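You operate a simulated robot arm through the tools that you are given. There is no shell and no other tool. Be economical: measure what you need, move in short steps, check, and stop when the job is done.

You run a simulated two-armed robot. Do the job below in one go: nothing can be reset, and whatever is moved stays where it is left.

## Task
Pick up the measuring jug from the top deck of the cart with one hand, pass it to the other hand and put it on the steel table top. Put the split hose piece in the bn basin. Take the blue thermometer on the packing table top and put it away on the small steel table top. Put the green sign on the lower shelf of the kit table. Stack the flanged stub labelled "P3" from the test desk top on top of the flanged stub that says "P1". Take the hand sponge and leave it on the drain grid. The order is free. Set down upright: measuring jug, blue thermometer, green sign, hand sponge.

Only the result counts: the job must be done as asked and must still hold three seconds after the hand-in. Knocking over, shifting, dropping, spilling or breaking anything else fails it.

## Robot
Two 7-joint arms with two-finger grippers on one trunk, on a base that drives. Base frame: it is fixed to the floor where the robot stands at the start and does not move with it; the origin is under the middle of the robot, x ahead of it, y to its left, z up. Units: cm, rad, N and s.
The left shoulder is at the start at [2.5, 19.7, 115.9], the right one opposite. Places, roughly: basin [370, -410, 70]; blue thermometer [375, -50, 75]; drain grid (22x22 cm) [-276, -202, 76]; flanged stub [-325, -650, 75]; green sign [0, -225, 75]; hand sponge (15x8x13 cm) [-270, -190, 30]; lower shelf of the kit table [-260, -20, 30]; measuring jug [75, 25, 100]; small steel table top [-170, -500, 80]; split hose piece (7x3x3 cm) [350, -50, 80]; steel table top [-290, -230, 70]. Payload 2.2 kg a hand.
Tool frame (each hand has its own): the origin (TCP) lies between the finger pads and is the grasp point; the fingertips stand 1.9 cm ahead of it; z points along the fingers, y is the line along which they close. Largest opening 11.6 cm; the body of the gripper starts 7 cm behind the TCP.
Orientation is that of the tool frame in the base frame, as a unit quaternion [w, x, y, z]. With the fingers straight down and closing along the base's y, the tool's x points along the base's -x, its y along +y and its z along -z.

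## Interface
- The arms move only by the tool play_rows. It takes "left_motion", "right_motion" or both (then of equal length, played together; a hand with none holds still); each is a list that holds one entry, the list of rows, each a list of 7 numbers: the shift along the tool's x, y, z in units of 150 mm (1.0 is 150 mm), then the turn, a rotation vector about the tool's x, y, z in units of 90 degrees (1.0 is 90 degrees), then the finger opening in cm, from 0 to 11.6. In form: [[[dx, dy, dz, rx, ry, rz, claw], ...]]. A call has 1 to 8 rows; each row is the pose to reach, as a shift and turn from the pose commanded when the call began, along the tool's axes at that moment. A call with a number of a shift or a turn outside -1 to 1 is refused whole. Rows are played at 5 a second. More than 5 cm and 0.15 rad between two rows, or a gripper value outside its range, and nothing of the call is played. Where a pose cannot be reached the arm comes as near as it can. A force on the tool above 40 N (or 10 N above the force at the start of the call, whichever is more), or a blocked arm, ends the call early, and 0.2 s more pass. Each finger halts on what it meets, pressing with about 22 N; the grip force reading is that of the motor and also rises with nothing between the fingers. The clock runs only during rows and for 0.2 s after the last one: add rows that repeat a pose to give the fingers time. The reply holds the time, the measured pose of the TCP, the force on the tool along the base axes, the opening and the grip force, in the units named above and with some noise, with the torque about the TCP (base axes, N m) and any sound that the robot's microphone picked up.
- Cameras (640 x 400 px; columns grow to the right, rows downward): "scene" is now at [13.54, -1.91, 132.53]; the picture's right is [0.02, -1.00, -0.02], its down [-0.56, 0.00, -0.83] and it looks along [0.83, 0.02, -0.56] (base axes); focal length 279 px, centre (320, 200). "left" rides on the left gripper at [6.9, 1.5, -9.6] in its tool frame; the picture's right is [-0.22, 0.98, 0.00], its down [-0.76, -0.17, -0.63] and it looks along [-0.62, -0.14, 0.77] (tool axes); focal length 251 px, centre (320, 200). "right" rides on the right gripper at [6.9, -1.5, -9.7] in its tool frame; the picture's right is [0.21, 0.98, 0.00], its down [-0.76, 0.17, -0.63] and it looks along [-0.62, 0.14, 0.77] (tool axes); focal length 251 px, centre (320, 200). There is no depth. A picture from a camera that has moved, and an enlarged one, comes with that camera's place and axes in the base frame and with its lens.
- camera(camera): a new picture of that camera. The clock stands still meanwhile.
- move_column(by): slides the trunk up (or, below 0, down) by that many cm; the arms and the scene camera ride with it, the base frame stays. It gives what a move gives, with no picture.
- roll_base(legs): drives the robot by 1 to 6 legs, each [ahead, left, turn to the left] in cm, cm and rad, along the robot's own axes; the way and the turn of a leg run together, so that a leg with both is an arc; at most 150 cm and 3.142 rad a leg. The arms and the cameras ride along, it lands a little off, and it stops where it bumps. It gives what a move gives.
- head_to(pan, tilt): turns the head with the scene camera to pan (to the left, within 1.396 rad either way) and tilt (down, from -0.506 to 1.204), counted from straight ahead of the robot. It gives what a move gives.
- inspect(camera, box): a new picture of the part [left, top, right, bottom] of that camera's present view, enlarged. The clock stands still meanwhile.
- finish_job(): hands the job in; it is judged then, once.

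Go step by step. Nothing tells you exact positions but the pictures and the camera data: compare them with the known pose of the tool, close in by small moves and look again before you grip or let go. The budget is 196 turns and 184 pictures, counting those below and the enlarged ones. Unless the task says otherwise, let go and move clear before handing in.

The tools are called after "Emit:" as a command line: name --argument value ..., lists and objects as JSON in quotes. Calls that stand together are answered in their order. play_rows: Moves the arms, as the interface text tells. Its arguments: {"type":"object","properties":{"left_motion":{"type":"array"},"right_motion":{"type":"array"}},"required":[]} The other tools are called the same way: move_column (by) slides the trunk up or down; roll_base (legs) drives the base; head_to (pan, tilt) turns the head that bears the scene camera; camera (camera) takes a picture; inspect (camera, box) takes an enlarged picture of a part of a camera's view; finish_job () hands the job in.

At the start:

```text
clock: 0.0
left_tool_pos: [52.59, 38.98, 105.92]
left_ee_rot: [-0.002, 0.0, 1.0, 0.003]
left_force: [0.7, 0.2, -0.9]
left_ft_torque: [0.01, 0.03, 0.02]
left_grip_width: 11.6
left_grip_force: 0.1
right_tool_pos: [53.01, -13.93, 104.61]
right_ee_rot: [-0.001, 0.0, 1.0, 0.003]
right_force: [0.0, -0.1, 0.3]
right_ft_torque: [0.01, 0.01, 0.02]
right_grip_width: 11.61
right_grip_force: 0.2
trunk travel left (down, up): [-30.0, 19.0]
robot x, y, heading: [-0.08, -0.1, 0.004]
head pan, tilt: [0.021, 0.59]
```

scene: 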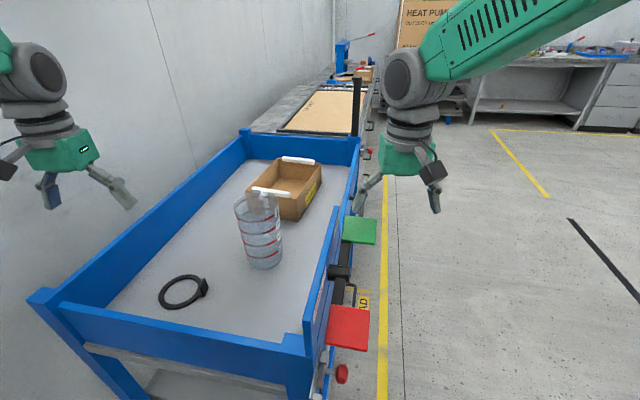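
right: 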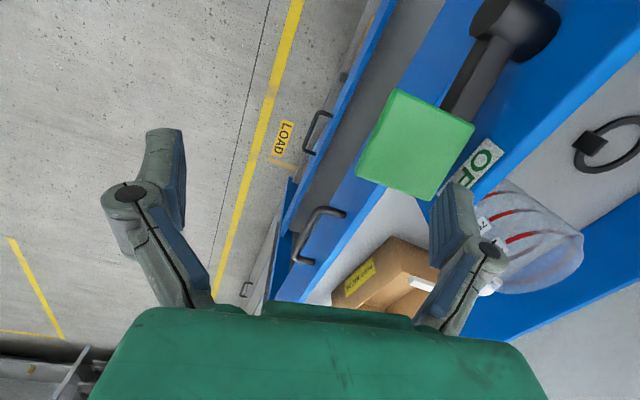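
left: 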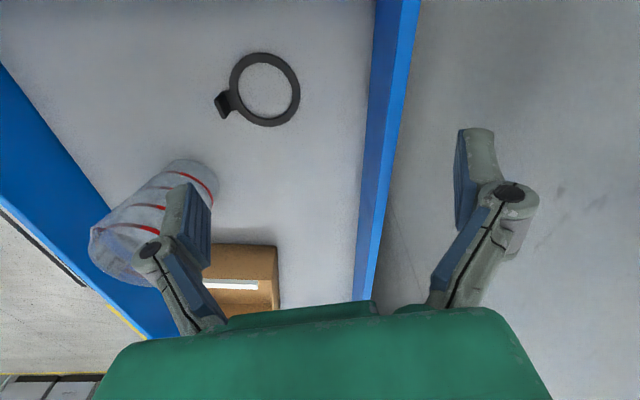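

The jug stands on the cart deck in front of me, between both hands. First I look closer to measure it.

Emit:
inspect --camera "scene" --box '[140, 130, 400, 330]'

Emit:
inspect --camera "left" --box '[60, 100, 320, 320]'

```text
2.00 times, centred on (270, 230) of scene
camera zoom: at [13.54, -1.91, 132.53], right [0.02, -1.0, -0.02], down [-0.56, 0.0, -0.83], along [0.83, 0.02, -0.56], focal length 558 px, centre (420, 140)
```

zoom: 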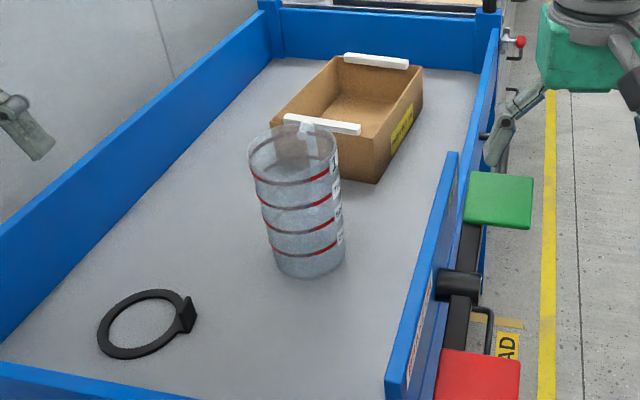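

```text
1.82 times, centred on (190, 210) of left
camera zoom: at [45.71, 40.46, 115.43], right [0.22, 0.98, 0.01], down [0.76, -0.17, 0.63], along [0.62, -0.13, -0.78], focal length 457 px, centre (556, 182)
```

zoom: 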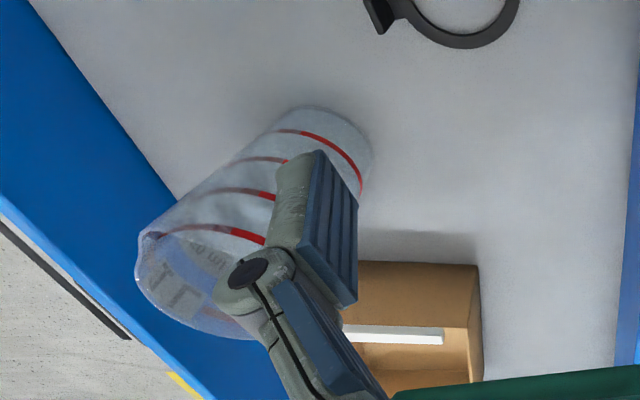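

The jug is about 10 cm wide and 18 cm tall, near [65.5, 14, 78 to 96]. I bring the left hand toward it, staying above the rim.

Emit:
play_rows --left_motion '[[[-0.17, -0.2, -0.05, 0, 0, 0, 11.6], [-0.34, -0.4, -0.1, 0, 0, 0, 11.6], [-0.51, -0.6, -0.1, 0, 0, 0, 11.6], [-0.68, -0.8, -0.1, 0, 0, 0, 11.6], [-0.85, -1.0, -0.1, 0, 0, 0, 11.6]]]'

Emit:
camera --camera "left"

Emit:
camera --camera "scene"

```text
clock: 1.4
left_tool_pos: [64.19, 23.57, 108.1]
left_ee_rot: [0.005, 0.0, 1.0, 0.007]
left_force: [0.5, -1.4, 0.8]
left_ft_torque: [0.17, -0.01, 0.03]
left_grip_width: 11.6
left_grip_force: 0.0
right_tool_pos: [52.11, -14.33, 105.13]
right_ee_rot: [0.004, 0.0, 1.0, 0.006]
right_force: [-0.7, -1.3, 0.2]
right_ft_torque: [0.15, -0.03, 0.0]
right_grip_width: 11.59
right_grip_force: 0.1
trunk travel left (down, up): [-30.0, 19.0]
robot x, y, heading: [-0.05, 0.32, -0.002]
head pan, tilt: [0.021, 0.59]
stopped in row 5 (left hand): the arm was blocked; the commanded pose is now the measured one
```

```text
178 pictures are left
camera left: at [57.23, 24.98, 117.64], right [0.21, 0.98, 0.01], down [0.75, -0.17, 0.64], along [0.62, -0.12, -0.77], focal length 251 px, centre (320, 200)
```

left: 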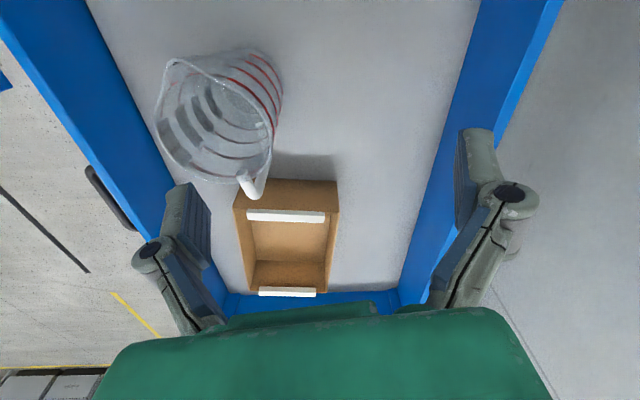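

```text
177 pictures are left
camera scene: at [13.41, -0.37, 132.57], right [0.02, -1.0, -0.01], down [-0.56, -0.01, -0.83], along [0.83, 0.02, -0.56], focal length 279 px, centre (320, 200)
```

scene: 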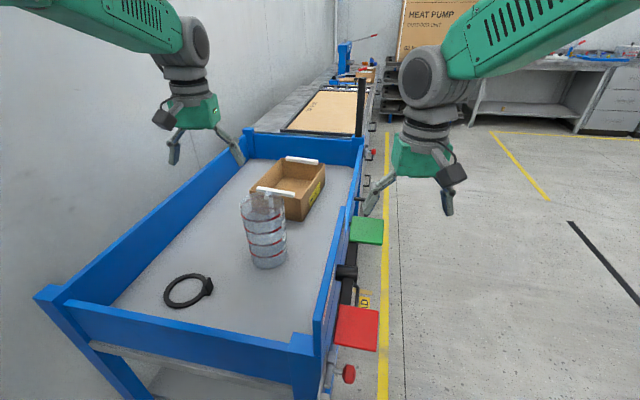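

The left arm nears its reach limit, so I need the base a little nearer to the cart. I look down to check the clearance first.

Emit:
head_to --pan 0.3 --tilt 1.2

Emit:
camera --camera "scene"

```text
clock: 2.4
left_tool_pos: [64.28, 22.74, 107.99]
left_ee_rot: [0.003, 0.0, 1.0, 0.009]
left_force: [0.4, -1.7, -0.2]
left_ft_torque: [0.1, 0.02, 0.05]
left_grip_width: 11.6
left_grip_force: 0.1
right_tool_pos: [52.18, -15.28, 104.85]
right_ee_rot: [0.002, -0.001, 1.0, 0.009]
right_force: [0.6, -1.3, -0.1]
right_ft_torque: [0.11, 0.0, 0.0]
right_grip_width: 11.59
right_grip_force: 0.0
trunk travel left (down, up): [-30.0, 19.0]
robot x, y, heading: [0.21, -0.07, 0.002]
head pan, tilt: [0.3, 1.201]
```

```text
176 pictures are left
camera scene: at [10.05, -1.18, 128.0], right [0.29, -0.96, -0.02], down [-0.89, -0.27, -0.36], along [0.34, 0.13, -0.93], focal length 279 px, centre (320, 200)
```

scene: 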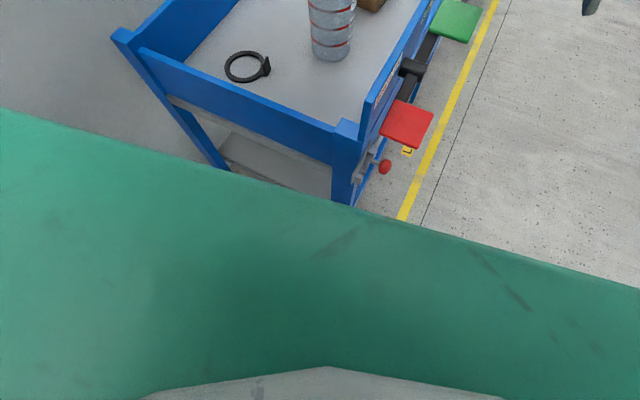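

The torso hides the base, but there looks to be room. I drive 6 cm ahead.

Emit:
roll_base --legs '[[6, 0, 0]]'

Emit:
head_to --pan 0.2 --tilt 0.65

Emit:
camera --camera "left"

```text
clock: 3.4
left_tool_pos: [70.07, 24.14, 107.75]
left_ee_rot: [0.003, -0.001, 1.0, 0.004]
left_force: [0.2, -1.2, 0.0]
left_ft_torque: [0.09, 0.02, 0.01]
left_grip_width: 11.61
left_grip_force: 0.0
right_tool_pos: [58.11, -13.86, 104.85]
right_ee_rot: [0.002, -0.002, 1.0, 0.004]
right_force: [-0.2, -0.4, -0.7]
right_ft_torque: [0.05, 0.03, -0.02]
right_grip_width: 11.61
right_grip_force: 0.0
trunk travel left (down, up): [-30.0, 19.0]
robot x, y, heading: [6.0, 0.33, 0.001]
head pan, tilt: [0.3, 1.201]
```

```text
clock: 4.3
left_tool_pos: [69.8, 27.38, 107.37]
left_ee_rot: [0.004, -0.003, 1.0, -0.01]
left_force: [-0.5, 1.0, -0.5]
left_ft_torque: [-0.04, -0.02, -0.04]
left_grip_width: 11.6
left_grip_force: 0.1
right_tool_pos: [57.79, -10.73, 105.47]
right_ee_rot: [0.005, -0.002, 1.0, -0.01]
right_force: [0.1, 0.5, -0.6]
right_ft_torque: [-0.04, -0.02, 0.02]
right_grip_width: 11.6
right_grip_force: 0.1
trunk travel left (down, up): [-30.0, 19.0]
robot x, y, heading: [5.77, 0.52, 0.003]
head pan, tilt: [0.201, 0.649]
```

```text
175 pictures are left
camera left: at [62.98, 29.05, 116.83], right [0.21, 0.98, -0.02], down [0.75, -0.15, 0.64], along [0.62, -0.15, -0.77], focal length 251 px, centre (320, 200)
```

left: 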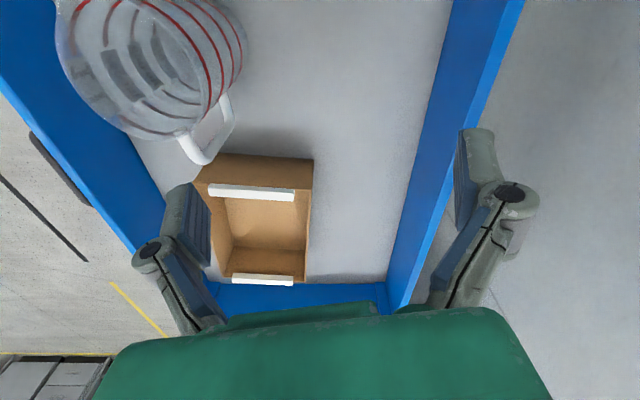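

The jug handle points away from me (+x), so closing along y suits. I centre the left hand over the jug.

Emit:
play_rows --left_motion '[[[0.08, -0.22, 0, 0, 0, 0, 11.6], [0.16, -0.44, 0, 0, 0, 0, 11.6], [0.24, -0.66, 0, 0, 0, 0, 11.6], [0.32, -0.89, 0, 0, 0, 0, 11.6], [0.32, -0.89, 0, 0, 0, 0, 11.6]]]'

Emit:
camera --camera "left"

Emit:
camera --camera "scene"

```text
clock: 5.5
left_tool_pos: [65.43, 13.8, 107.41]
left_ee_rot: [0.003, -0.003, 1.0, -0.01]
left_force: [0.6, 0.3, 0.2]
left_ft_torque: [-0.05, -0.01, 0.03]
left_grip_width: 11.61
left_grip_force: 0.0
right_tool_pos: [57.97, -10.82, 105.43]
right_ee_rot: [0.003, -0.001, 1.0, -0.009]
right_force: [0.0, 0.4, 0.0]
right_ft_torque: [-0.02, 0.01, 0.02]
right_grip_width: 11.58
right_grip_force: 0.1
trunk travel left (down, up): [-30.0, 19.0]
robot x, y, heading: [5.6, 0.82, 0.003]
head pan, tilt: [0.201, 0.649]
```

```text
174 pictures are left
camera left: at [58.46, 15.5, 116.96], right [0.21, 0.98, -0.02], down [0.75, -0.15, 0.64], along [0.62, -0.15, -0.77], focal length 251 px, centre (320, 200)
```

left: 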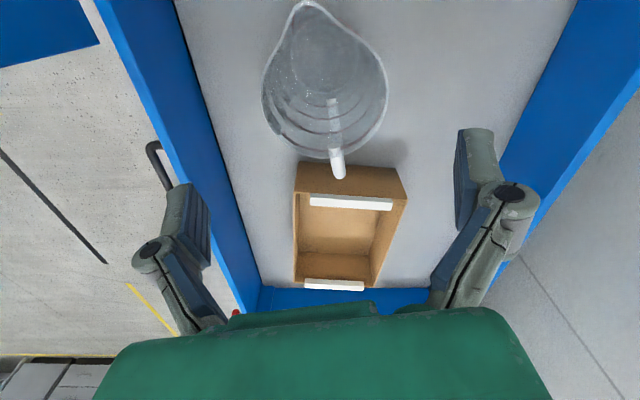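

```text
173 pictures are left
camera scene: at [19.11, 4.36, 131.95], right [0.2, -0.98, 0.02], down [-0.6, -0.14, -0.79], along [0.78, 0.15, -0.61], focal length 279 px, centre (320, 200)
```

scene: 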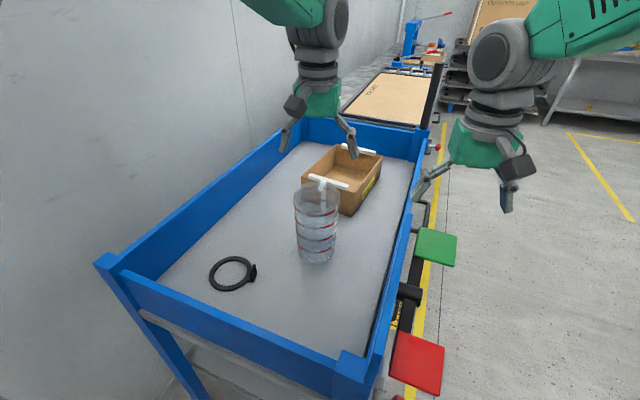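

The hand is nearly centred on the jug. I lower to just above the rim and check again.

Emit:
play_rows --left_motion '[[[0.01, 0.017, 0.2, 0, 0, 0, 11.6], [0.02, 0.017, 0.43, 0, 0, 0, 11.6], [0.02, 0.017, 0.43, 0, 0, 0, 11.6]]]'

Emit:
camera --camera "left"

```text
clock: 6.3
left_tool_pos: [64.91, 15.1, 101.0]
left_ee_rot: [0.004, -0.003, 1.0, -0.014]
left_force: [0.1, 1.5, 0.0]
left_ft_torque: [-0.09, -0.01, 0.0]
left_grip_width: 11.6
left_grip_force: 0.0
right_tool_pos: [57.78, -9.65, 105.61]
right_ee_rot: [0.004, -0.004, 1.0, -0.013]
right_force: [-0.1, 1.2, 0.2]
right_ft_torque: [-0.1, -0.06, -0.01]
right_grip_width: 11.62
right_grip_force: 0.1
trunk travel left (down, up): [-30.0, 19.0]
robot x, y, heading: [6.05, 0.32, -0.004]
head pan, tilt: [0.201, 0.649]
```

```text
172 pictures are left
camera left: at [58.02, 16.81, 110.41], right [0.21, 0.98, -0.02], down [0.75, -0.14, 0.64], along [0.62, -0.15, -0.77], focal length 251 px, centre (320, 200)
```

left: 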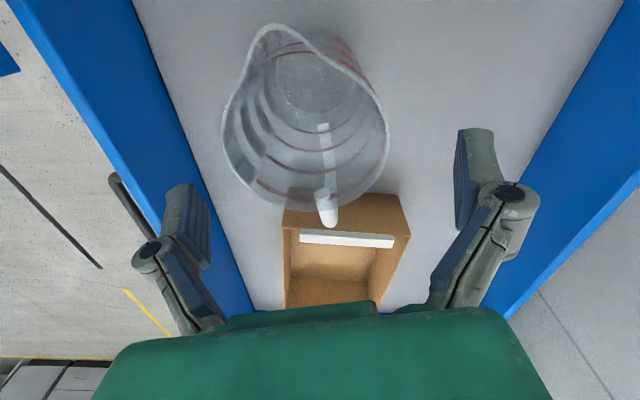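

The whole robot leans slightly, so the hand sits about 1 cm too far left. I correct that and check the pose before descending.

Emit:
play_rows --left_motion '[[[-0.01, -0.067, 0, 0, 0, 0, 11.6], [-0.01, -0.067, 0, 0, 0, 0, 11.6]]]'

Emit:
camera --camera "left"

```text
clock: 7.0
left_tool_pos: [65.14, 12.98, 101.1]
left_ee_rot: [0.004, -0.003, 1.0, -0.009]
left_force: [-0.9, 0.9, 0.5]
left_ft_torque: [-0.04, -0.02, -0.02]
left_grip_width: 11.57
left_grip_force: 0.0
right_tool_pos: [57.82, -10.62, 105.38]
right_ee_rot: [0.005, -0.003, 1.0, -0.01]
right_force: [0.4, 0.7, -0.2]
right_ft_torque: [-0.07, -0.02, -0.01]
right_grip_width: 11.63
right_grip_force: 0.0
trunk travel left (down, up): [-30.0, 19.0]
robot x, y, heading: [6.04, 0.01, 0.002]
head pan, tilt: [0.201, 0.649]
```

```text
171 pictures are left
camera left: at [58.25, 14.76, 110.54], right [0.21, 0.98, -0.02], down [0.75, -0.15, 0.64], along [0.62, -0.15, -0.77], focal length 251 px, centre (320, 200)
```

left: 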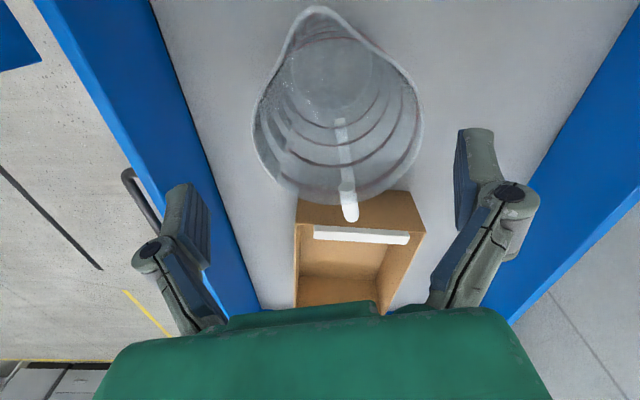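

The lean changes from one moment to the next. I sample it with a few holds.

Emit:
play_rows --left_motion '[[[0, 0, 0, 0, 0, 0, 11.6]]]'

Emit:
play_rows --left_motion '[[[0, 0, 0, 0, 0, 0, 11.6]]]'

Emit:
play_rows --left_motion '[[[0, 0, 0, 0, 0, 0, 11.6]]]'

Emit:
play_rows --left_motion '[[[0, 0, 0, 0, 0, 0, 11.6]]]'

Emit:
play_rows --left_motion '[[[0, 0, 0, 0, 0, 0, 11.6]]]'

Emit:
play_rows --left_motion '[[[0, 0, 0, 0, 0, 0, 11.6]]]'

```text
clock: 7.3
left_tool_pos: [65.11, 11.43, 101.15]
left_ee_rot: [0.003, -0.001, 1.0, -0.004]
left_force: [-0.7, -0.5, -0.2]
left_ft_torque: [0.06, -0.01, 0.01]
left_grip_width: 11.62
left_grip_force: 0.0
right_tool_pos: [57.94, -12.18, 105.39]
right_ee_rot: [0.004, -0.001, 1.0, -0.004]
right_force: [-0.4, 0.4, 0.0]
right_ft_torque: [0.04, 0.0, -0.01]
right_grip_width: 11.59
right_grip_force: 0.1
trunk travel left (down, up): [-30.0, 19.0]
robot x, y, heading: [5.76, 0.19, 0.001]
head pan, tilt: [0.201, 0.649]
```

```text
clock: 7.8
left_tool_pos: [65.22, 11.82, 101.16]
left_ee_rot: [0.003, -0.003, 1.0, -0.005]
left_force: [0.1, 0.1, -0.4]
left_ft_torque: [-0.02, 0.04, 0.04]
left_grip_width: 11.61
left_grip_force: 0.0
right_tool_pos: [57.83, -11.91, 105.38]
right_ee_rot: [0.003, -0.002, 1.0, -0.004]
right_force: [0.7, -0.8, -0.1]
right_ft_torque: [0.03, 0.03, 0.01]
right_grip_width: 11.58
right_grip_force: 0.1
trunk travel left (down, up): [-30.0, 19.0]
robot x, y, heading: [5.83, 0.15, 0.0]
head pan, tilt: [0.201, 0.649]
```

```text
clock: 8.2
left_tool_pos: [65.14, 12.72, 100.95]
left_ee_rot: [0.004, -0.001, 1.0, -0.008]
left_force: [0.6, 0.4, 0.5]
left_ft_torque: [-0.05, 0.03, 0.02]
left_grip_width: 11.59
left_grip_force: 0.1
right_tool_pos: [58.0, -11.01, 105.48]
right_ee_rot: [0.003, -0.001, 1.0, -0.009]
right_force: [0.8, 0.4, -0.1]
right_ft_torque: [-0.01, -0.01, 0.0]
right_grip_width: 11.61
right_grip_force: 0.0
trunk travel left (down, up): [-30.0, 19.0]
robot x, y, heading: [5.6, 0.16, 0.001]
head pan, tilt: [0.201, 0.649]
```

```text
clock: 8.6
left_tool_pos: [65.18, 10.61, 101.11]
left_ee_rot: [0.003, -0.001, 1.0, 0.0]
left_force: [0.8, 0.2, -0.5]
left_ft_torque: [0.07, -0.01, -0.01]
left_grip_width: 11.63
left_grip_force: 0.0
right_tool_pos: [57.79, -13.07, 105.11]
right_ee_rot: [0.003, -0.001, 1.0, 0.001]
right_force: [-0.1, -0.2, -0.3]
right_ft_torque: [0.04, -0.01, -0.01]
right_grip_width: 11.61
right_grip_force: 0.0
trunk travel left (down, up): [-30.0, 19.0]
robot x, y, heading: [6.17, 0.09, 0.005]
head pan, tilt: [0.201, 0.649]
```

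```text
clock: 8.9
left_tool_pos: [65.12, 13.83, 100.9]
left_ee_rot: [0.003, -0.004, 1.0, -0.012]
left_force: [-0.1, 1.4, 0.6]
left_ft_torque: [-0.13, 0.01, 0.0]
left_grip_width: 11.62
left_grip_force: 0.0
right_tool_pos: [57.79, -10.04, 105.45]
right_ee_rot: [0.003, -0.003, 1.0, -0.012]
right_force: [-0.9, 0.4, 1.0]
right_ft_torque: [-0.05, 0.01, 0.02]
right_grip_width: 11.61
right_grip_force: 0.1
trunk travel left (down, up): [-30.0, 19.0]
robot x, y, heading: [6.12, 0.46, 0.001]
head pan, tilt: [0.201, 0.649]
```

```text
clock: 9.3
left_tool_pos: [65.11, 9.77, 101.27]
left_ee_rot: [0.004, 0.0, 1.0, 0.003]
left_force: [0.4, -1.4, -0.8]
left_ft_torque: [0.14, 0.0, -0.02]
left_grip_width: 11.61
left_grip_force: 0.2
right_tool_pos: [57.88, -13.93, 105.21]
right_ee_rot: [0.003, 0.0, 1.0, 0.003]
right_force: [0.3, -2.0, 0.3]
right_ft_torque: [0.12, 0.05, -0.02]
right_grip_width: 11.59
right_grip_force: 0.1
trunk travel left (down, up): [-30.0, 19.0]
robot x, y, heading: [5.88, -0.23, -0.0]
head pan, tilt: [0.201, 0.649]
```

The trunk sways sideways by about ±2 cm. I test whether it dies down during a longer hold.

Emit:
play_rows --left_motion '[[[0, 0, 0, 0, 0, 0, 11.6], [0, 0, 0, 0, 0, 0, 11.6], [0, 0, 0, 0, 0, 0, 11.6], [0, 0, 0, 0, 0, 0, 11.6], [0, 0, 0, 0, 0, 0, 11.6], [0, 0, 0, 0, 0, 0, 11.6], [0, 0, 0, 0, 0, 0, 11.6], [0, 0, 0, 0, 0, 0, 11.6]]]'

Emit:
play_rows --left_motion '[[[0, 0, 0, 0, 0, 0, 11.6], [0, 0, 0, 0, 0, 0, 11.6], [0, 0, 0, 0, 0, 0, 11.6], [0, 0, 0, 0, 0, 0, 11.6], [0, 0, 0, 0, 0, 0, 11.6], [0, 0, 0, 0, 0, 0, 11.6], [0, 0, 0, 0, 0, 0, 11.6], [0, 0, 0, 0, 0, 0, 11.6]]]'

Emit:
play_rows --left_motion '[[[0, 0, 0, 0, 0, 0, 11.6]]]'

Emit:
play_rows --left_motion '[[[0, 0, 0, 0, 0, 0, 11.6]]]'

Emit:
play_rows --left_motion '[[[0, 0, 0, 0, 0, 0, 11.6]]]'

Emit:
play_rows --left_motion '[[[0, 0, 0, 0, 0, 0, 11.6]]]'

```text
clock: 11.2
left_tool_pos: [65.31, 11.04, 101.15]
left_ee_rot: [0.004, -0.001, 1.0, -0.001]
left_force: [1.1, -0.7, -0.2]
left_ft_torque: [0.01, 0.0, -0.01]
left_grip_width: 11.57
left_grip_force: 0.1
right_tool_pos: [57.88, -12.73, 105.19]
right_ee_rot: [0.004, -0.002, 1.0, -0.002]
right_force: [0.5, -0.4, 0.5]
right_ft_torque: [0.05, 0.0, 0.0]
right_grip_width: 11.61
right_grip_force: 0.0
trunk travel left (down, up): [-30.0, 19.0]
robot x, y, heading: [5.62, -0.04, -0.005]
head pan, tilt: [0.201, 0.649]
```

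```text
clock: 12.9
left_tool_pos: [65.03, 12.24, 100.91]
left_ee_rot: [0.003, -0.002, 1.0, -0.006]
left_force: [-0.2, 0.3, 1.0]
left_ft_torque: [-0.04, 0.02, -0.02]
left_grip_width: 11.61
left_grip_force: 0.0
right_tool_pos: [57.9, -11.48, 105.27]
right_ee_rot: [0.004, -0.002, 1.0, -0.006]
right_force: [-0.4, 0.0, -0.1]
right_ft_torque: [-0.03, 0.01, 0.02]
right_grip_width: 11.58
right_grip_force: 0.0
trunk travel left (down, up): [-30.0, 19.0]
robot x, y, heading: [5.77, 0.33, 0.001]
head pan, tilt: [0.201, 0.649]
```

```text
clock: 13.3
left_tool_pos: [65.14, 12.17, 101.18]
left_ee_rot: [0.005, -0.001, 1.0, -0.006]
left_force: [-0.3, 0.0, 0.2]
left_ft_torque: [-0.04, -0.05, -0.02]
left_grip_width: 11.6
left_grip_force: 0.1
right_tool_pos: [57.85, -11.65, 105.35]
right_ee_rot: [0.004, -0.002, 1.0, -0.006]
right_force: [0.7, 0.0, -0.5]
right_ft_torque: [0.03, -0.02, -0.01]
right_grip_width: 11.58
right_grip_force: 0.0
trunk travel left (down, up): [-30.0, 19.0]
robot x, y, heading: [5.77, -0.13, 0.0]
head pan, tilt: [0.201, 0.649]
```

```text
clock: 13.8
left_tool_pos: [65.17, 11.28, 101.04]
left_ee_rot: [0.004, -0.001, 1.0, -0.003]
left_force: [0.7, -0.7, 0.3]
left_ft_torque: [0.05, -0.03, 0.01]
left_grip_width: 11.61
left_grip_force: 0.1
right_tool_pos: [57.94, -12.44, 105.27]
right_ee_rot: [0.004, -0.002, 1.0, -0.003]
right_force: [-0.7, -0.8, 0.2]
right_ft_torque: [0.05, 0.0, -0.02]
right_grip_width: 11.59
right_grip_force: 0.1
trunk travel left (down, up): [-30.0, 19.0]
robot x, y, heading: [5.83, -0.51, 0.003]
head pan, tilt: [0.201, 0.649]
```

```text
clock: 14.2
left_tool_pos: [65.17, 13.2, 101.1]
left_ee_rot: [0.004, -0.002, 1.0, -0.01]
left_force: [-0.7, 0.2, 0.3]
left_ft_torque: [-0.05, 0.02, 0.02]
left_grip_width: 11.61
left_grip_force: 0.1
right_tool_pos: [57.89, -10.68, 105.39]
right_ee_rot: [0.004, -0.001, 1.0, -0.01]
right_force: [0.5, -0.3, 1.0]
right_ft_torque: [-0.06, 0.01, -0.01]
right_grip_width: 11.59
right_grip_force: 0.0
trunk travel left (down, up): [-30.0, 19.0]
robot x, y, heading: [5.97, 0.41, 0.002]
head pan, tilt: [0.201, 0.649]
```

```text
clock: 14.6
left_tool_pos: [65.13, 10.51, 101.06]
left_ee_rot: [0.003, -0.001, 1.0, 0.0]
left_force: [0.0, -1.1, 0.0]
left_ft_torque: [0.13, 0.01, 0.02]
left_grip_width: 11.59
left_grip_force: 0.2
right_tool_pos: [57.81, -13.26, 105.06]
right_ee_rot: [0.003, 0.0, 1.0, 0.0]
right_force: [-0.3, -0.7, 0.3]
right_ft_torque: [0.07, 0.0, -0.04]
right_grip_width: 11.6
right_grip_force: 0.0
trunk travel left (down, up): [-30.0, 19.0]
robot x, y, heading: [5.93, -0.01, 0.002]
head pan, tilt: [0.201, 0.649]
```

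I check whether the sway decays over longer holds.

Emit:
play_rows --left_motion '[[[0, 0, 0, 0, 0, 0, 11.6], [0, 0, 0, 0, 0, 0, 11.6], [0, 0, 0, 0, 0, 0, 11.6], [0, 0, 0, 0, 0, 0, 11.6], [0, 0, 0, 0, 0, 0, 11.6], [0, 0, 0, 0, 0, 0, 11.6], [0, 0, 0, 0, 0, 0, 11.6], [0, 0, 0, 0, 0, 0, 11.6]]]'

Emit:
play_rows --left_motion '[[[0, 0, 0, 0, 0, 0, 11.6], [0, 0, 0, 0, 0, 0, 11.6], [0, 0, 0, 0, 0, 0, 11.6], [0, 0, 0, 0, 0, 0, 11.6], [0, 0, 0, 0, 0, 0, 11.6], [0, 0, 0, 0, 0, 0, 11.6], [0, 0, 0, 0, 0, 0, 11.6]]]'

Emit:
play_rows --left_motion '[[[0, 0, 0, 0, 0, 0, 11.6], [0, 0, 0, 0, 0, 0, 11.6]]]'

Emit:
play_rows --left_motion '[[[0, 0, 0, 0, 0, 0, 11.6], [0, 0, 0, 0, 0, 0, 11.6], [0, 0, 0, 0, 0, 0, 11.6]]]'

Emit:
play_rows --left_motion '[[[0, 0, 0, 0, 0, 0, 11.6], [0, 0, 0, 0, 0, 0, 11.6]]]'

Emit:
play_rows --left_motion '[[[0, 0, 0, 0, 0, 0, 11.6], [0, 0, 0, 0, 0, 0, 11.6], [0, 0, 0, 0, 0, 0, 11.6]]]'

```text
clock: 16.4
left_tool_pos: [65.07, 11.52, 101.22]
left_ee_rot: [0.003, -0.001, 1.0, -0.004]
left_force: [-0.1, -0.6, -0.5]
left_ft_torque: [0.0, 0.02, 0.02]
left_grip_width: 11.61
left_grip_force: 0.1
right_tool_pos: [57.76, -12.32, 105.23]
right_ee_rot: [0.004, -0.002, 1.0, -0.003]
right_force: [0.0, -0.1, 1.4]
right_ft_torque: [0.0, 0.01, 0.02]
right_grip_width: 11.62
right_grip_force: 0.0
trunk travel left (down, up): [-30.0, 19.0]
robot x, y, heading: [5.83, -0.03, 0.003]
head pan, tilt: [0.201, 0.649]
```

```text
clock: 17.9
left_tool_pos: [65.14, 10.55, 101.27]
left_ee_rot: [0.003, -0.001, 1.0, 0.0]
left_force: [-0.5, -1.0, -0.4]
left_ft_torque: [0.1, -0.02, 0.02]
left_grip_width: 11.61
left_grip_force: 0.0
right_tool_pos: [57.91, -13.22, 105.24]
right_ee_rot: [0.004, 0.0, 1.0, 0.0]
right_force: [-0.2, -0.8, -0.3]
right_ft_torque: [0.11, 0.03, -0.03]
right_grip_width: 11.61
right_grip_force: 0.2
trunk travel left (down, up): [-30.0, 19.0]
robot x, y, heading: [6.03, 0.2, -0.003]
head pan, tilt: [0.201, 0.649]
```

```text
clock: 18.6
left_tool_pos: [65.2, 12.0, 101.03]
left_ee_rot: [0.005, -0.001, 1.0, -0.006]
left_force: [-0.3, 0.1, -0.1]
left_ft_torque: [0.03, 0.01, 0.03]
left_grip_width: 11.6
left_grip_force: 0.1
right_tool_pos: [58.0, -11.71, 105.26]
right_ee_rot: [0.003, -0.001, 1.0, -0.006]
right_force: [0.3, -0.5, 0.6]
right_ft_torque: [0.0, 0.01, -0.02]
right_grip_width: 11.6
right_grip_force: 0.3
trunk travel left (down, up): [-30.0, 19.0]
robot x, y, heading: [5.41, 0.45, 0.005]
head pan, tilt: [0.201, 0.649]
```

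```text
clock: 19.4
left_tool_pos: [65.18, 12.68, 101.01]
left_ee_rot: [0.005, -0.003, 1.0, -0.008]
left_force: [0.8, 0.4, -0.3]
left_ft_torque: [-0.03, -0.03, -0.04]
left_grip_width: 11.63
left_grip_force: 0.0
right_tool_pos: [57.91, -11.16, 105.45]
right_ee_rot: [0.004, -0.002, 1.0, -0.007]
right_force: [-0.3, 0.7, 0.4]
right_ft_torque: [-0.01, 0.01, 0.0]
right_grip_width: 11.59
right_grip_force: 0.1
trunk travel left (down, up): [-30.0, 19.0]
robot x, y, heading: [6.08, -0.02, 0.002]
head pan, tilt: [0.201, 0.649]
```

```text
clock: 19.9
left_tool_pos: [65.08, 12.55, 101.05]
left_ee_rot: [0.004, -0.002, 1.0, -0.008]
left_force: [-0.5, 0.8, -0.7]
left_ft_torque: [0.0, 0.0, 0.03]
left_grip_width: 11.61
left_grip_force: 0.0
right_tool_pos: [57.95, -11.17, 105.4]
right_ee_rot: [0.005, -0.002, 1.0, -0.008]
right_force: [0.0, 0.5, -0.4]
right_ft_torque: [-0.05, 0.01, 0.02]
right_grip_width: 11.58
right_grip_force: 0.0
trunk travel left (down, up): [-30.0, 19.0]
robot x, y, heading: [5.9, 0.1, 0.002]
head pan, tilt: [0.201, 0.649]
```

```text
clock: 20.8
left_tool_pos: [65.05, 12.08, 101.02]
left_ee_rot: [0.004, -0.001, 1.0, -0.005]
left_force: [-0.6, 0.7, 0.0]
left_ft_torque: [0.02, 0.02, -0.01]
left_grip_width: 11.62
left_grip_force: 0.2
right_tool_pos: [57.89, -11.7, 105.31]
right_ee_rot: [0.004, -0.002, 1.0, -0.005]
right_force: [-0.1, -0.1, 0.3]
right_ft_torque: [0.0, 0.07, 0.03]
right_grip_width: 11.61
right_grip_force: 0.1
trunk travel left (down, up): [-30.0, 19.0]
robot x, y, heading: [6.04, -0.0, 0.004]
head pan, tilt: [0.201, 0.649]
```

The sway is steady at about ±1–2 cm, so gripping the wide body from above is risky. I will take the thin handle at about [72.9, 14, 91] with the left hand instead, and drive 3 cm closer for reach.

Emit:
roll_base --legs '[[3, 0, 0]]'

Emit:
play_rows --left_motion '[[[-0.15, 0.1, -0.1, 0, 0, 0, 11.6], [-0.32, 0.14, -0.1, 0, 0, 0, 11.6], [-0.32, 0.14, -0.1, 0, 0, 0, 11.6]]]'

Emit:
camera --camera "left"

Emit:
camera --camera "scene"

```text
clock: 21.6
left_tool_pos: [67.9, 11.9, 101.3]
left_ee_rot: [0.005, -0.001, 1.0, -0.005]
left_force: [0.0, -0.6, 0.0]
left_ft_torque: [0.03, 0.01, 0.02]
left_grip_width: 11.57
left_grip_force: 0.0
right_tool_pos: [60.6, -11.76, 105.44]
right_ee_rot: [0.005, -0.002, 1.0, -0.005]
right_force: [-0.5, -0.3, 1.1]
right_ft_torque: [0.0, -0.01, 0.0]
right_grip_width: 11.57
right_grip_force: 0.0
trunk travel left (down, up): [-30.0, 19.0]
robot x, y, heading: [8.9, 0.43, 0.001]
head pan, tilt: [0.201, 0.649]
```

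```text
clock: 22.4
left_tool_pos: [72.64, 14.1, 102.79]
left_ee_rot: [0.005, -0.001, 1.0, -0.006]
left_force: [0.9, -0.1, 0.1]
left_ft_torque: [0.02, -0.01, 0.01]
left_grip_width: 11.6
left_grip_force: 0.0
right_tool_pos: [60.58, -11.87, 105.59]
right_ee_rot: [0.006, -0.001, 1.0, -0.005]
right_force: [0.2, 0.2, -0.2]
right_ft_torque: [0.01, -0.03, 0.01]
right_grip_width: 11.62
right_grip_force: 0.0
trunk travel left (down, up): [-30.0, 19.0]
robot x, y, heading: [9.29, -0.22, -0.002]
head pan, tilt: [0.201, 0.649]
```

```text
170 pictures are left
camera left: at [65.67, 15.67, 112.36], right [0.21, 0.98, -0.01], down [0.75, -0.16, 0.64], along [0.63, -0.14, -0.77], focal length 251 px, centre (320, 200)
```

left: 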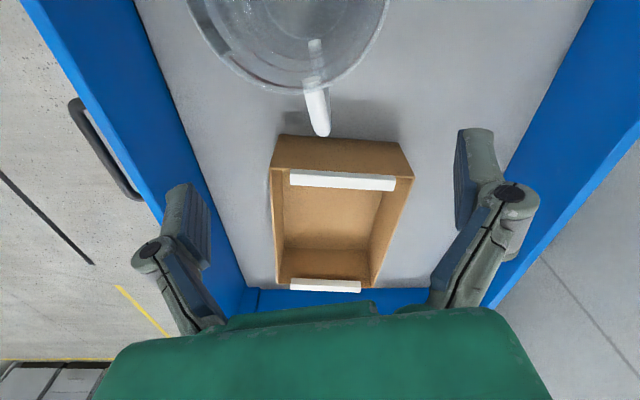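

```text
169 pictures are left
camera scene: at [22.14, 1.46, 132.02], right [0.2, -0.98, 0.0], down [-0.6, -0.12, -0.79], along [0.78, 0.16, -0.61], focal length 279 px, centre (320, 200)
```

scene: 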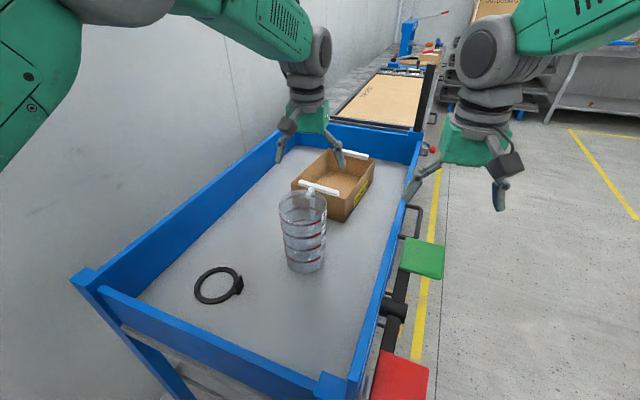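

The handle lies right under the hand at about [73.2, 14, 94]. I descend around it.

Emit:
play_rows --left_motion '[[[-0.025, 0, 0.27, 0, 0, 0, 11.6], [-0.025, 0, 0.53, 0, 0, 0, 11.6], [-0.025, 0, 0.78, 0, 0, 0, 11.6], [-0.025, 0, 0.78, 0, 0, 0, 11.6]]]'

Emit:
camera --camera "left"

Emit:
inspect --camera "scene" --box '[220, 100, 420, 300]'

```text
clock: 23.4
left_tool_pos: [73.12, 14.3, 91.28]
left_ee_rot: [0.005, -0.001, 1.0, -0.006]
left_force: [0.8, 0.1, -0.7]
left_ft_torque: [-0.02, 0.01, -0.04]
left_grip_width: 11.59
left_grip_force: 0.2
right_tool_pos: [60.58, -11.59, 105.56]
right_ee_rot: [0.007, -0.002, 1.0, -0.006]
right_force: [-0.3, -0.1, -0.2]
right_ft_torque: [0.02, -0.03, -0.02]
right_grip_width: 11.6
right_grip_force: 0.0
trunk travel left (down, up): [-30.0, 19.0]
robot x, y, heading: [9.0, 0.22, -0.0]
head pan, tilt: [0.201, 0.649]
```

```text
168 pictures are left
camera left: at [66.16, 15.79, 100.66], right [0.21, 0.98, -0.01], down [0.75, -0.16, 0.64], along [0.63, -0.14, -0.77], focal length 251 px, centre (320, 200)
```

left: 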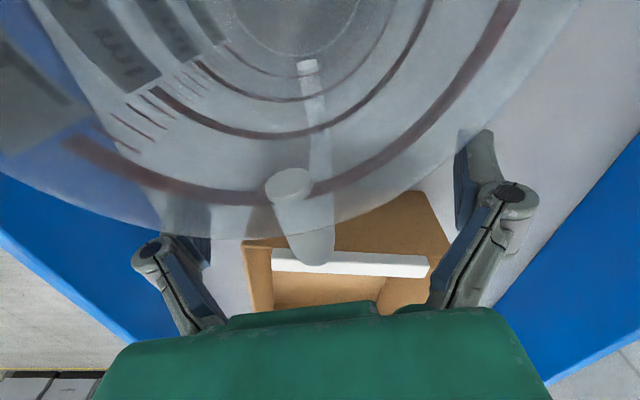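

```text
2.00 times, centred on (320, 200) of scene
camera zoom: at [22.14, 1.86, 132.02], right [0.2, -0.98, 0.0], down [-0.6, -0.12, -0.79], along [0.78, 0.16, -0.61], focal length 558 px, centre (320, 200)
```

zoom: 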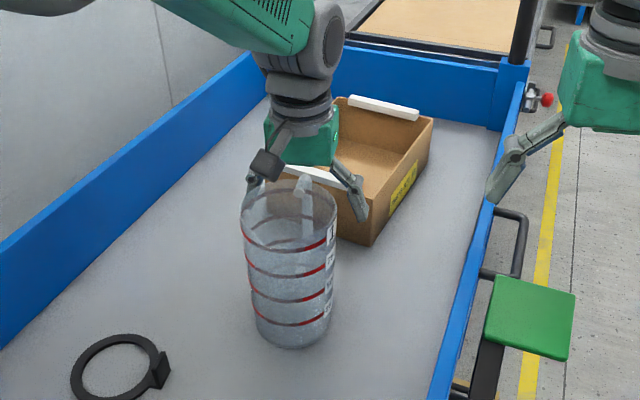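

The handle is between the fingers. I close the left hand on it.

Emit:
play_rows --left_motion '[[[0, 0, 0, 0, 0, 0, 6], [0, 0, 0, 0, 0, 0, 2], [0, 0, 0, 0, 0, 0, 0], [0, 0, 0, 0, 0, 0, 0], [0, 0, 0, 0, 0, 0, 0]]]'

Emit:
camera --camera "left"

```text
clock: 24.6
left_tool_pos: [73.08, 14.23, 91.29]
left_ee_rot: [0.005, -0.002, 1.0, -0.006]
left_force: [-0.6, -0.7, 0.3]
left_ft_torque: [-0.03, -0.08, -0.01]
left_grip_width: 1.34
left_grip_force: 21.8
right_tool_pos: [60.65, -11.44, 105.49]
right_ee_rot: [0.006, -0.003, 1.0, -0.007]
right_force: [0.3, 0.1, 0.3]
right_ft_torque: [-0.02, 0.02, -0.01]
right_grip_width: 11.61
right_grip_force: 0.1
trunk travel left (down, up): [-30.0, 19.0]
robot x, y, heading: [9.07, -0.01, 0.002]
head pan, tilt: [0.201, 0.649]
```

```text
166 pictures are left
camera left: at [66.18, 15.85, 100.65], right [0.21, 0.98, -0.01], down [0.75, -0.16, 0.64], along [0.63, -0.14, -0.77], focal length 251 px, centre (320, 200)
```

left: 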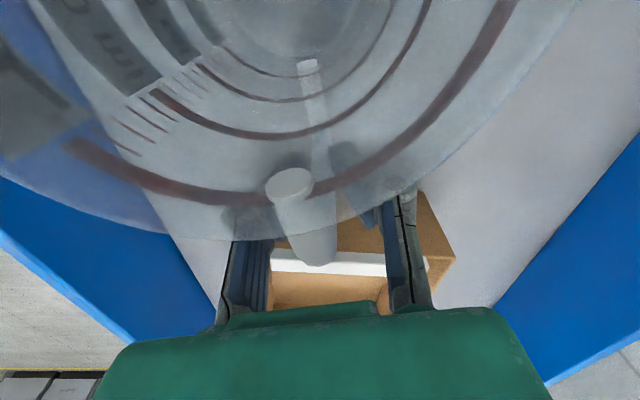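

The handle is gripped (1.3 cm wide). I lift slowly.

Emit:
play_rows --left_motion '[[[0, 0, -0.1, 0, 0, 0, 0], [0, 0, -0.2, 0, 0, 0, 0], [0, 0, -0.3, 0, 0, 0, 0], [0, 0, -0.42, 0, 0, 0, 0], [0, 0, -0.54, 0, 0, 0, 0], [0, 0, -0.66, 0, 0, 0, 0], [0, 0, -0.66, 0, 0, 0, 0]]]'

Emit:
camera --camera "scene"

Emit:
camera --camera "left"

```text
clock: 26.2
left_tool_pos: [73.22, 14.34, 101.01]
left_ee_rot: [0.005, -0.001, 1.0, -0.007]
left_force: [0.2, -0.1, -1.6]
left_ft_torque: [-0.02, -0.03, 0.0]
left_grip_width: 1.35
left_grip_force: 22.2
right_tool_pos: [60.62, -11.47, 105.39]
right_ee_rot: [0.007, -0.001, 1.0, -0.007]
right_force: [-0.2, -0.1, 0.3]
right_ft_torque: [0.0, 0.01, 0.0]
right_grip_width: 11.59
right_grip_force: 0.1
trunk travel left (down, up): [-30.0, 19.0]
robot x, y, heading: [9.19, 0.09, 0.004]
head pan, tilt: [0.201, 0.649]
```

```text
165 pictures are left
camera scene: at [22.18, 1.97, 132.01], right [0.2, -0.98, 0.0], down [-0.6, -0.12, -0.79], along [0.78, 0.16, -0.61], focal length 279 px, centre (320, 200)
```

scene: 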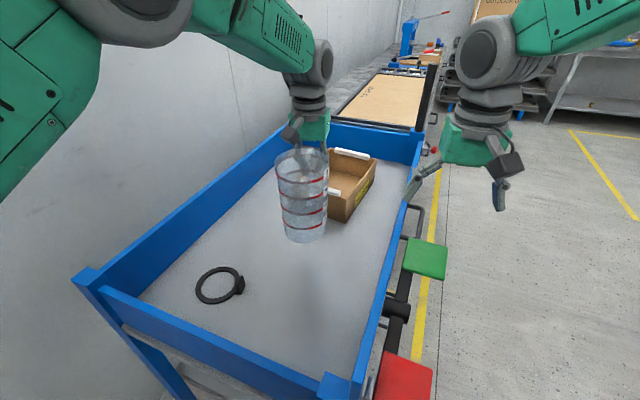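

```text
164 pictures are left
camera left: at [66.27, 15.96, 110.48], right [0.21, 0.98, -0.01], down [0.75, -0.16, 0.64], along [0.63, -0.14, -0.77], focal length 251 px, centre (320, 200)
```

left: 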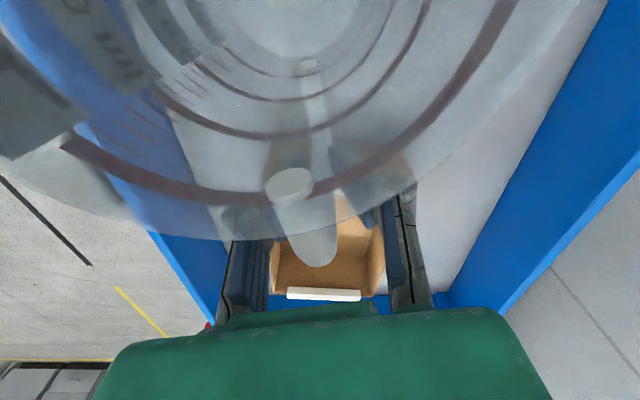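

The jug holds steady in the left hand. I now bring the right hand back and tilt its fingers forward for taking the jug body from my side.

Emit:
play_rows --right_motion '[[[0.13, 0, -0.06, 0, -0.07, 0, 11.6], [0.26, 0, -0.12, 0, -0.14, 0, 11.6], [0.39, 0, -0.18, 0, -0.21, 0, 11.6], [0.52, 0, -0.24, 0, -0.28, 0, 11.6], [0.65, 0, -0.3, 0, -0.35, 0, 11.6], [0.78, 0, -0.36, 0, -0.42, 0, 11.6], [0.9, 0, -0.42, 0, -0.49, 0, 11.6], [1.0, 0, -0.45, 0, -0.556, 0, 11.6]]]'

Emit:
play_rows --left_motion '[[[0.1, -0.12, -0.08, 0, 0, 0, 0], [0.2, -0.24, -0.16, 0, 0, 0, 0], [0.3, -0.36, -0.24, 0, 0, 0, 0], [0.4, -0.48, -0.32, 0, 0, 0, 0], [0.5, -0.6, -0.4, 0, 0, 0, 0], [0.6, -0.72, -0.5, 0, 0, 0, 0], [0.67, -0.84, -0.6, 0, 0, 0, 0], [0.67, -0.84, -0.6, 0, 0, 0, 0]]]'

Emit:
camera --camera "right"

Emit:
camera --camera "scene"

```text
clock: 28.0
left_tool_pos: [73.2, 14.43, 101.01]
left_ee_rot: [0.004, -0.002, 1.0, -0.007]
left_force: [-0.7, 0.4, -1.1]
left_ft_torque: [0.0, -0.07, -0.04]
left_grip_width: 1.36
left_grip_force: 22.5
right_tool_pos: [46.04, -10.85, 112.37]
right_ee_rot: [0.429, -0.004, 0.903, -0.006]
right_force: [-0.2, -0.6, -0.1]
right_ft_torque: [0.01, 0.01, 0.0]
right_grip_width: 11.6
right_grip_force: 0.1
right hand out of reach, approached as far as the arm can: row 8
trunk travel left (down, up): [-30.0, 19.0]
robot x, y, heading: [8.64, 0.21, 0.005]
head pan, tilt: [0.201, 0.649]
```

```text
clock: 29.8
left_tool_pos: [63.65, 2.92, 110.7]
left_ee_rot: [0.002, -0.016, 1.0, -0.02]
left_force: [0.5, 0.3, -1.0]
left_ft_torque: [-0.03, -0.06, 0.0]
left_grip_width: 1.36
left_grip_force: 22.2
right_tool_pos: [46.2, -11.19, 112.28]
right_ee_rot: [0.428, -0.004, 0.904, -0.005]
right_force: [0.1, 0.1, 0.3]
right_ft_torque: [0.04, -0.02, -0.03]
right_grip_width: 11.61
right_grip_force: 0.0
trunk travel left (down, up): [-30.0, 19.0]
robot x, y, heading: [8.73, 0.3, 0.005]
head pan, tilt: [0.201, 0.649]
```

```text
163 pictures are left
camera right: at [34.38, -12.63, 113.02], right [-0.14, 0.97, -0.18], down [-0.01, 0.18, 0.98], along [0.99, 0.14, -0.02], focal length 251 px, centre (320, 200)
```

right: 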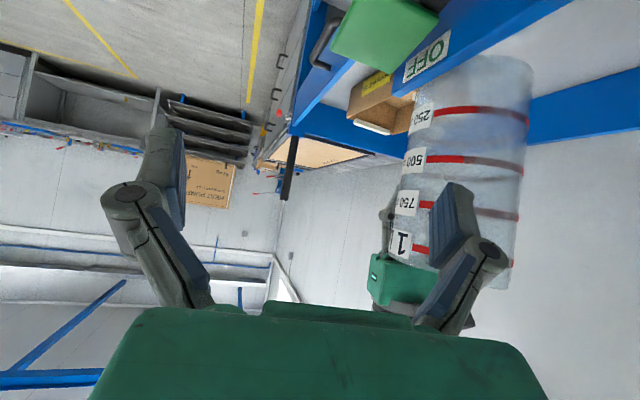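

```text
162 pictures are left
camera scene: at [21.97, 1.85, 132.03], right [0.2, -0.98, 0.0], down [-0.6, -0.12, -0.79], along [0.78, 0.16, -0.61], focal length 279 px, centre (320, 200)
```

scene: 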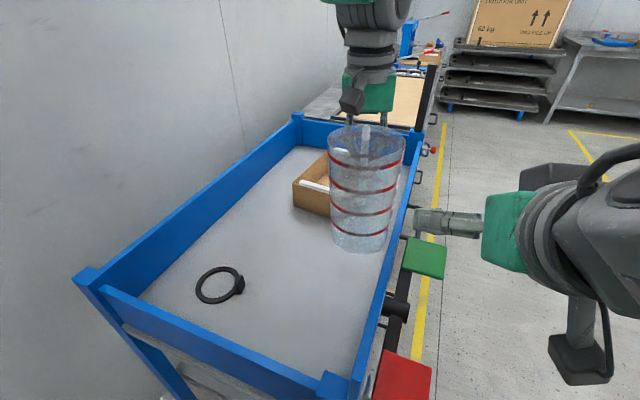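

The jug is at axis ≈ [55.7, 3], z 98–115. I align the right hand in front of its lower half.

Emit:
play_rows --right_motion '[[[0.09, 0.19, 0.057, 0, 0, 0, 11.6], [0.18, 0.37, 0.114, 0, 0, 0, 11.6], [0.27, 0.56, 0.172, 0, 0, 0, 11.6], [0.36, 0.75, 0.229, 0, 0, 0, 11.6], [0.455, 0.933, 0.286, 0, 0, 0, 11.6], [0.455, 0.933, 0.286, 0, 0, 0, 11.6]]]'

Emit:
camera --camera "right"

Emit:
camera --camera "scene"

```text
clock: 31.2
left_tool_pos: [63.54, 2.89, 111.09]
left_ee_rot: [0.007, -0.013, 1.0, -0.022]
left_force: [0.7, -0.5, -0.2]
left_ft_torque: [0.02, -0.06, -0.02]
left_grip_width: 1.34
left_grip_force: 21.9
right_tool_pos: [45.66, 2.71, 104.56]
right_ee_rot: [0.429, 0.008, 0.903, -0.006]
right_force: [-0.3, 0.5, 0.6]
right_ft_torque: [-0.02, -0.01, -0.04]
right_grip_width: 11.57
right_grip_force: 0.1
trunk travel left (down, up): [-30.0, 19.0]
robot x, y, heading: [8.82, 0.04, -0.002]
head pan, tilt: [0.201, 0.649]
```

```text
161 pictures are left
camera right: at [33.91, 1.37, 105.27], right [-0.12, 0.98, -0.17], down [-0.01, 0.17, 0.99], along [0.99, 0.12, -0.01], focal length 251 px, centre (320, 200)
```

right: 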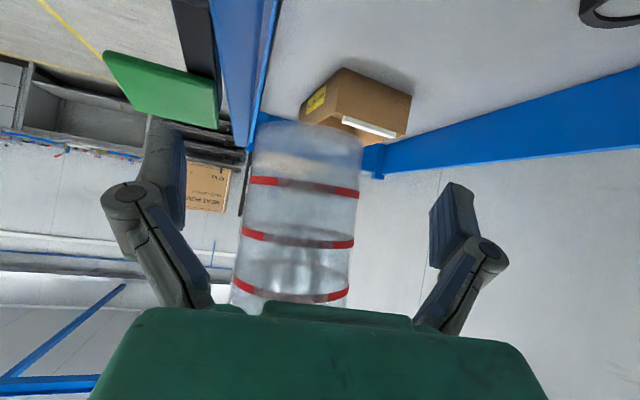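

```text
160 pictures are left
camera scene: at [20.63, 4.52, 131.25], right [0.5, -0.87, 0.0], down [-0.59, -0.34, -0.73], along [0.64, 0.37, -0.68], focal length 279 px, centre (320, 200)
```

scene: 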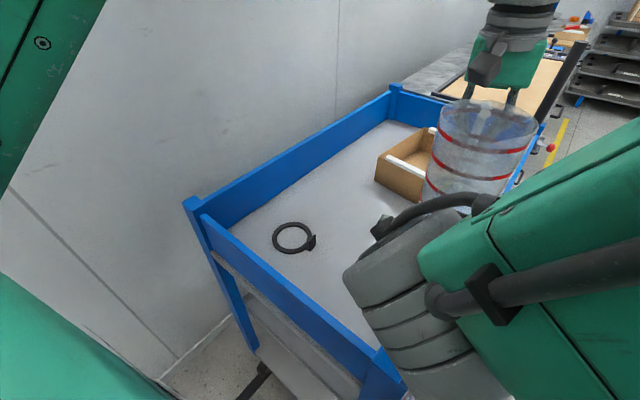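

The right arm brushed the head while moving, so I go forward away from it. The jug is well aligned, and I move straight ahead onto it.

Emit:
play_rows --right_motion '[[[-0.08, 0, 0.105, 0, 0, 0, 11.6], [-0.16, 0, 0.21, 0, 0, 0, 11.6], [-0.24, 0, 0.315, 0, 0, 0, 11.6], [-0.32, 0, 0.42, 0, 0, 0, 11.6], [-0.4, 0, 0.52, 0, 0, 0, 11.6], [-0.4, 0, 0.52, 0, 0, 0, 11.6]]]'

Emit:
camera --camera "right"

Emit:
camera --camera "scene"

```text
clock: 32.6
left_tool_pos: [63.49, 2.66, 111.02]
left_ee_rot: [0.006, -0.013, 1.0, -0.021]
left_force: [0.0, 0.3, -1.1]
left_ft_torque: [-0.01, -0.02, -0.04]
left_grip_width: 0.61
left_grip_force: 22.7
right_tool_pos: [55.44, 3.02, 106.22]
right_ee_rot: [0.439, 0.01, 0.898, 0.01]
right_force: [-0.6, -0.4, 0.2]
right_ft_torque: [0.0, 0.03, 0.0]
right_grip_width: 11.58
right_grip_force: 0.0
trunk travel left (down, up): [-30.0, 19.0]
robot x, y, heading: [8.71, 0.57, 0.004]
head pan, tilt: [0.201, 0.649]
```

```text
159 pictures are left
camera right: at [43.67, 1.62, 106.5], right [-0.13, 0.98, -0.14], down [-0.03, 0.14, 0.99], along [0.99, 0.13, 0.01], focal length 251 px, centre (320, 200)
```

right: 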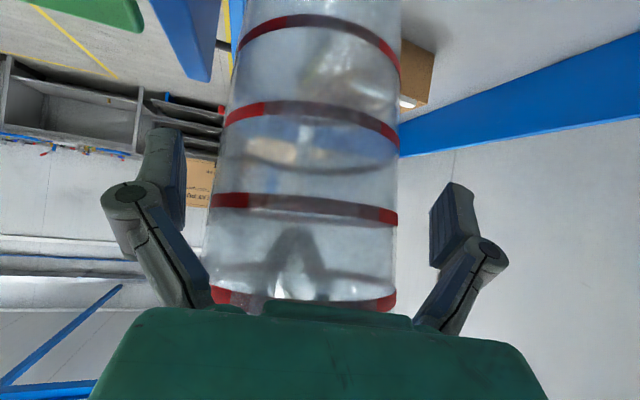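

```text
158 pictures are left
camera scene: at [21.96, 2.01, 132.03], right [0.2, -0.98, 0.0], down [-0.59, -0.12, -0.79], along [0.78, 0.16, -0.61], focal length 279 px, centre (320, 200)
```

scene: 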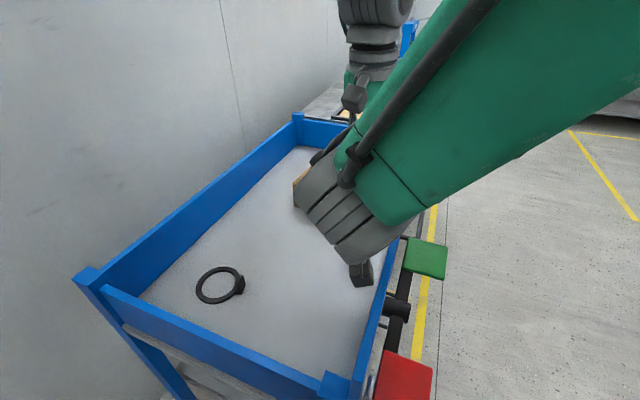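

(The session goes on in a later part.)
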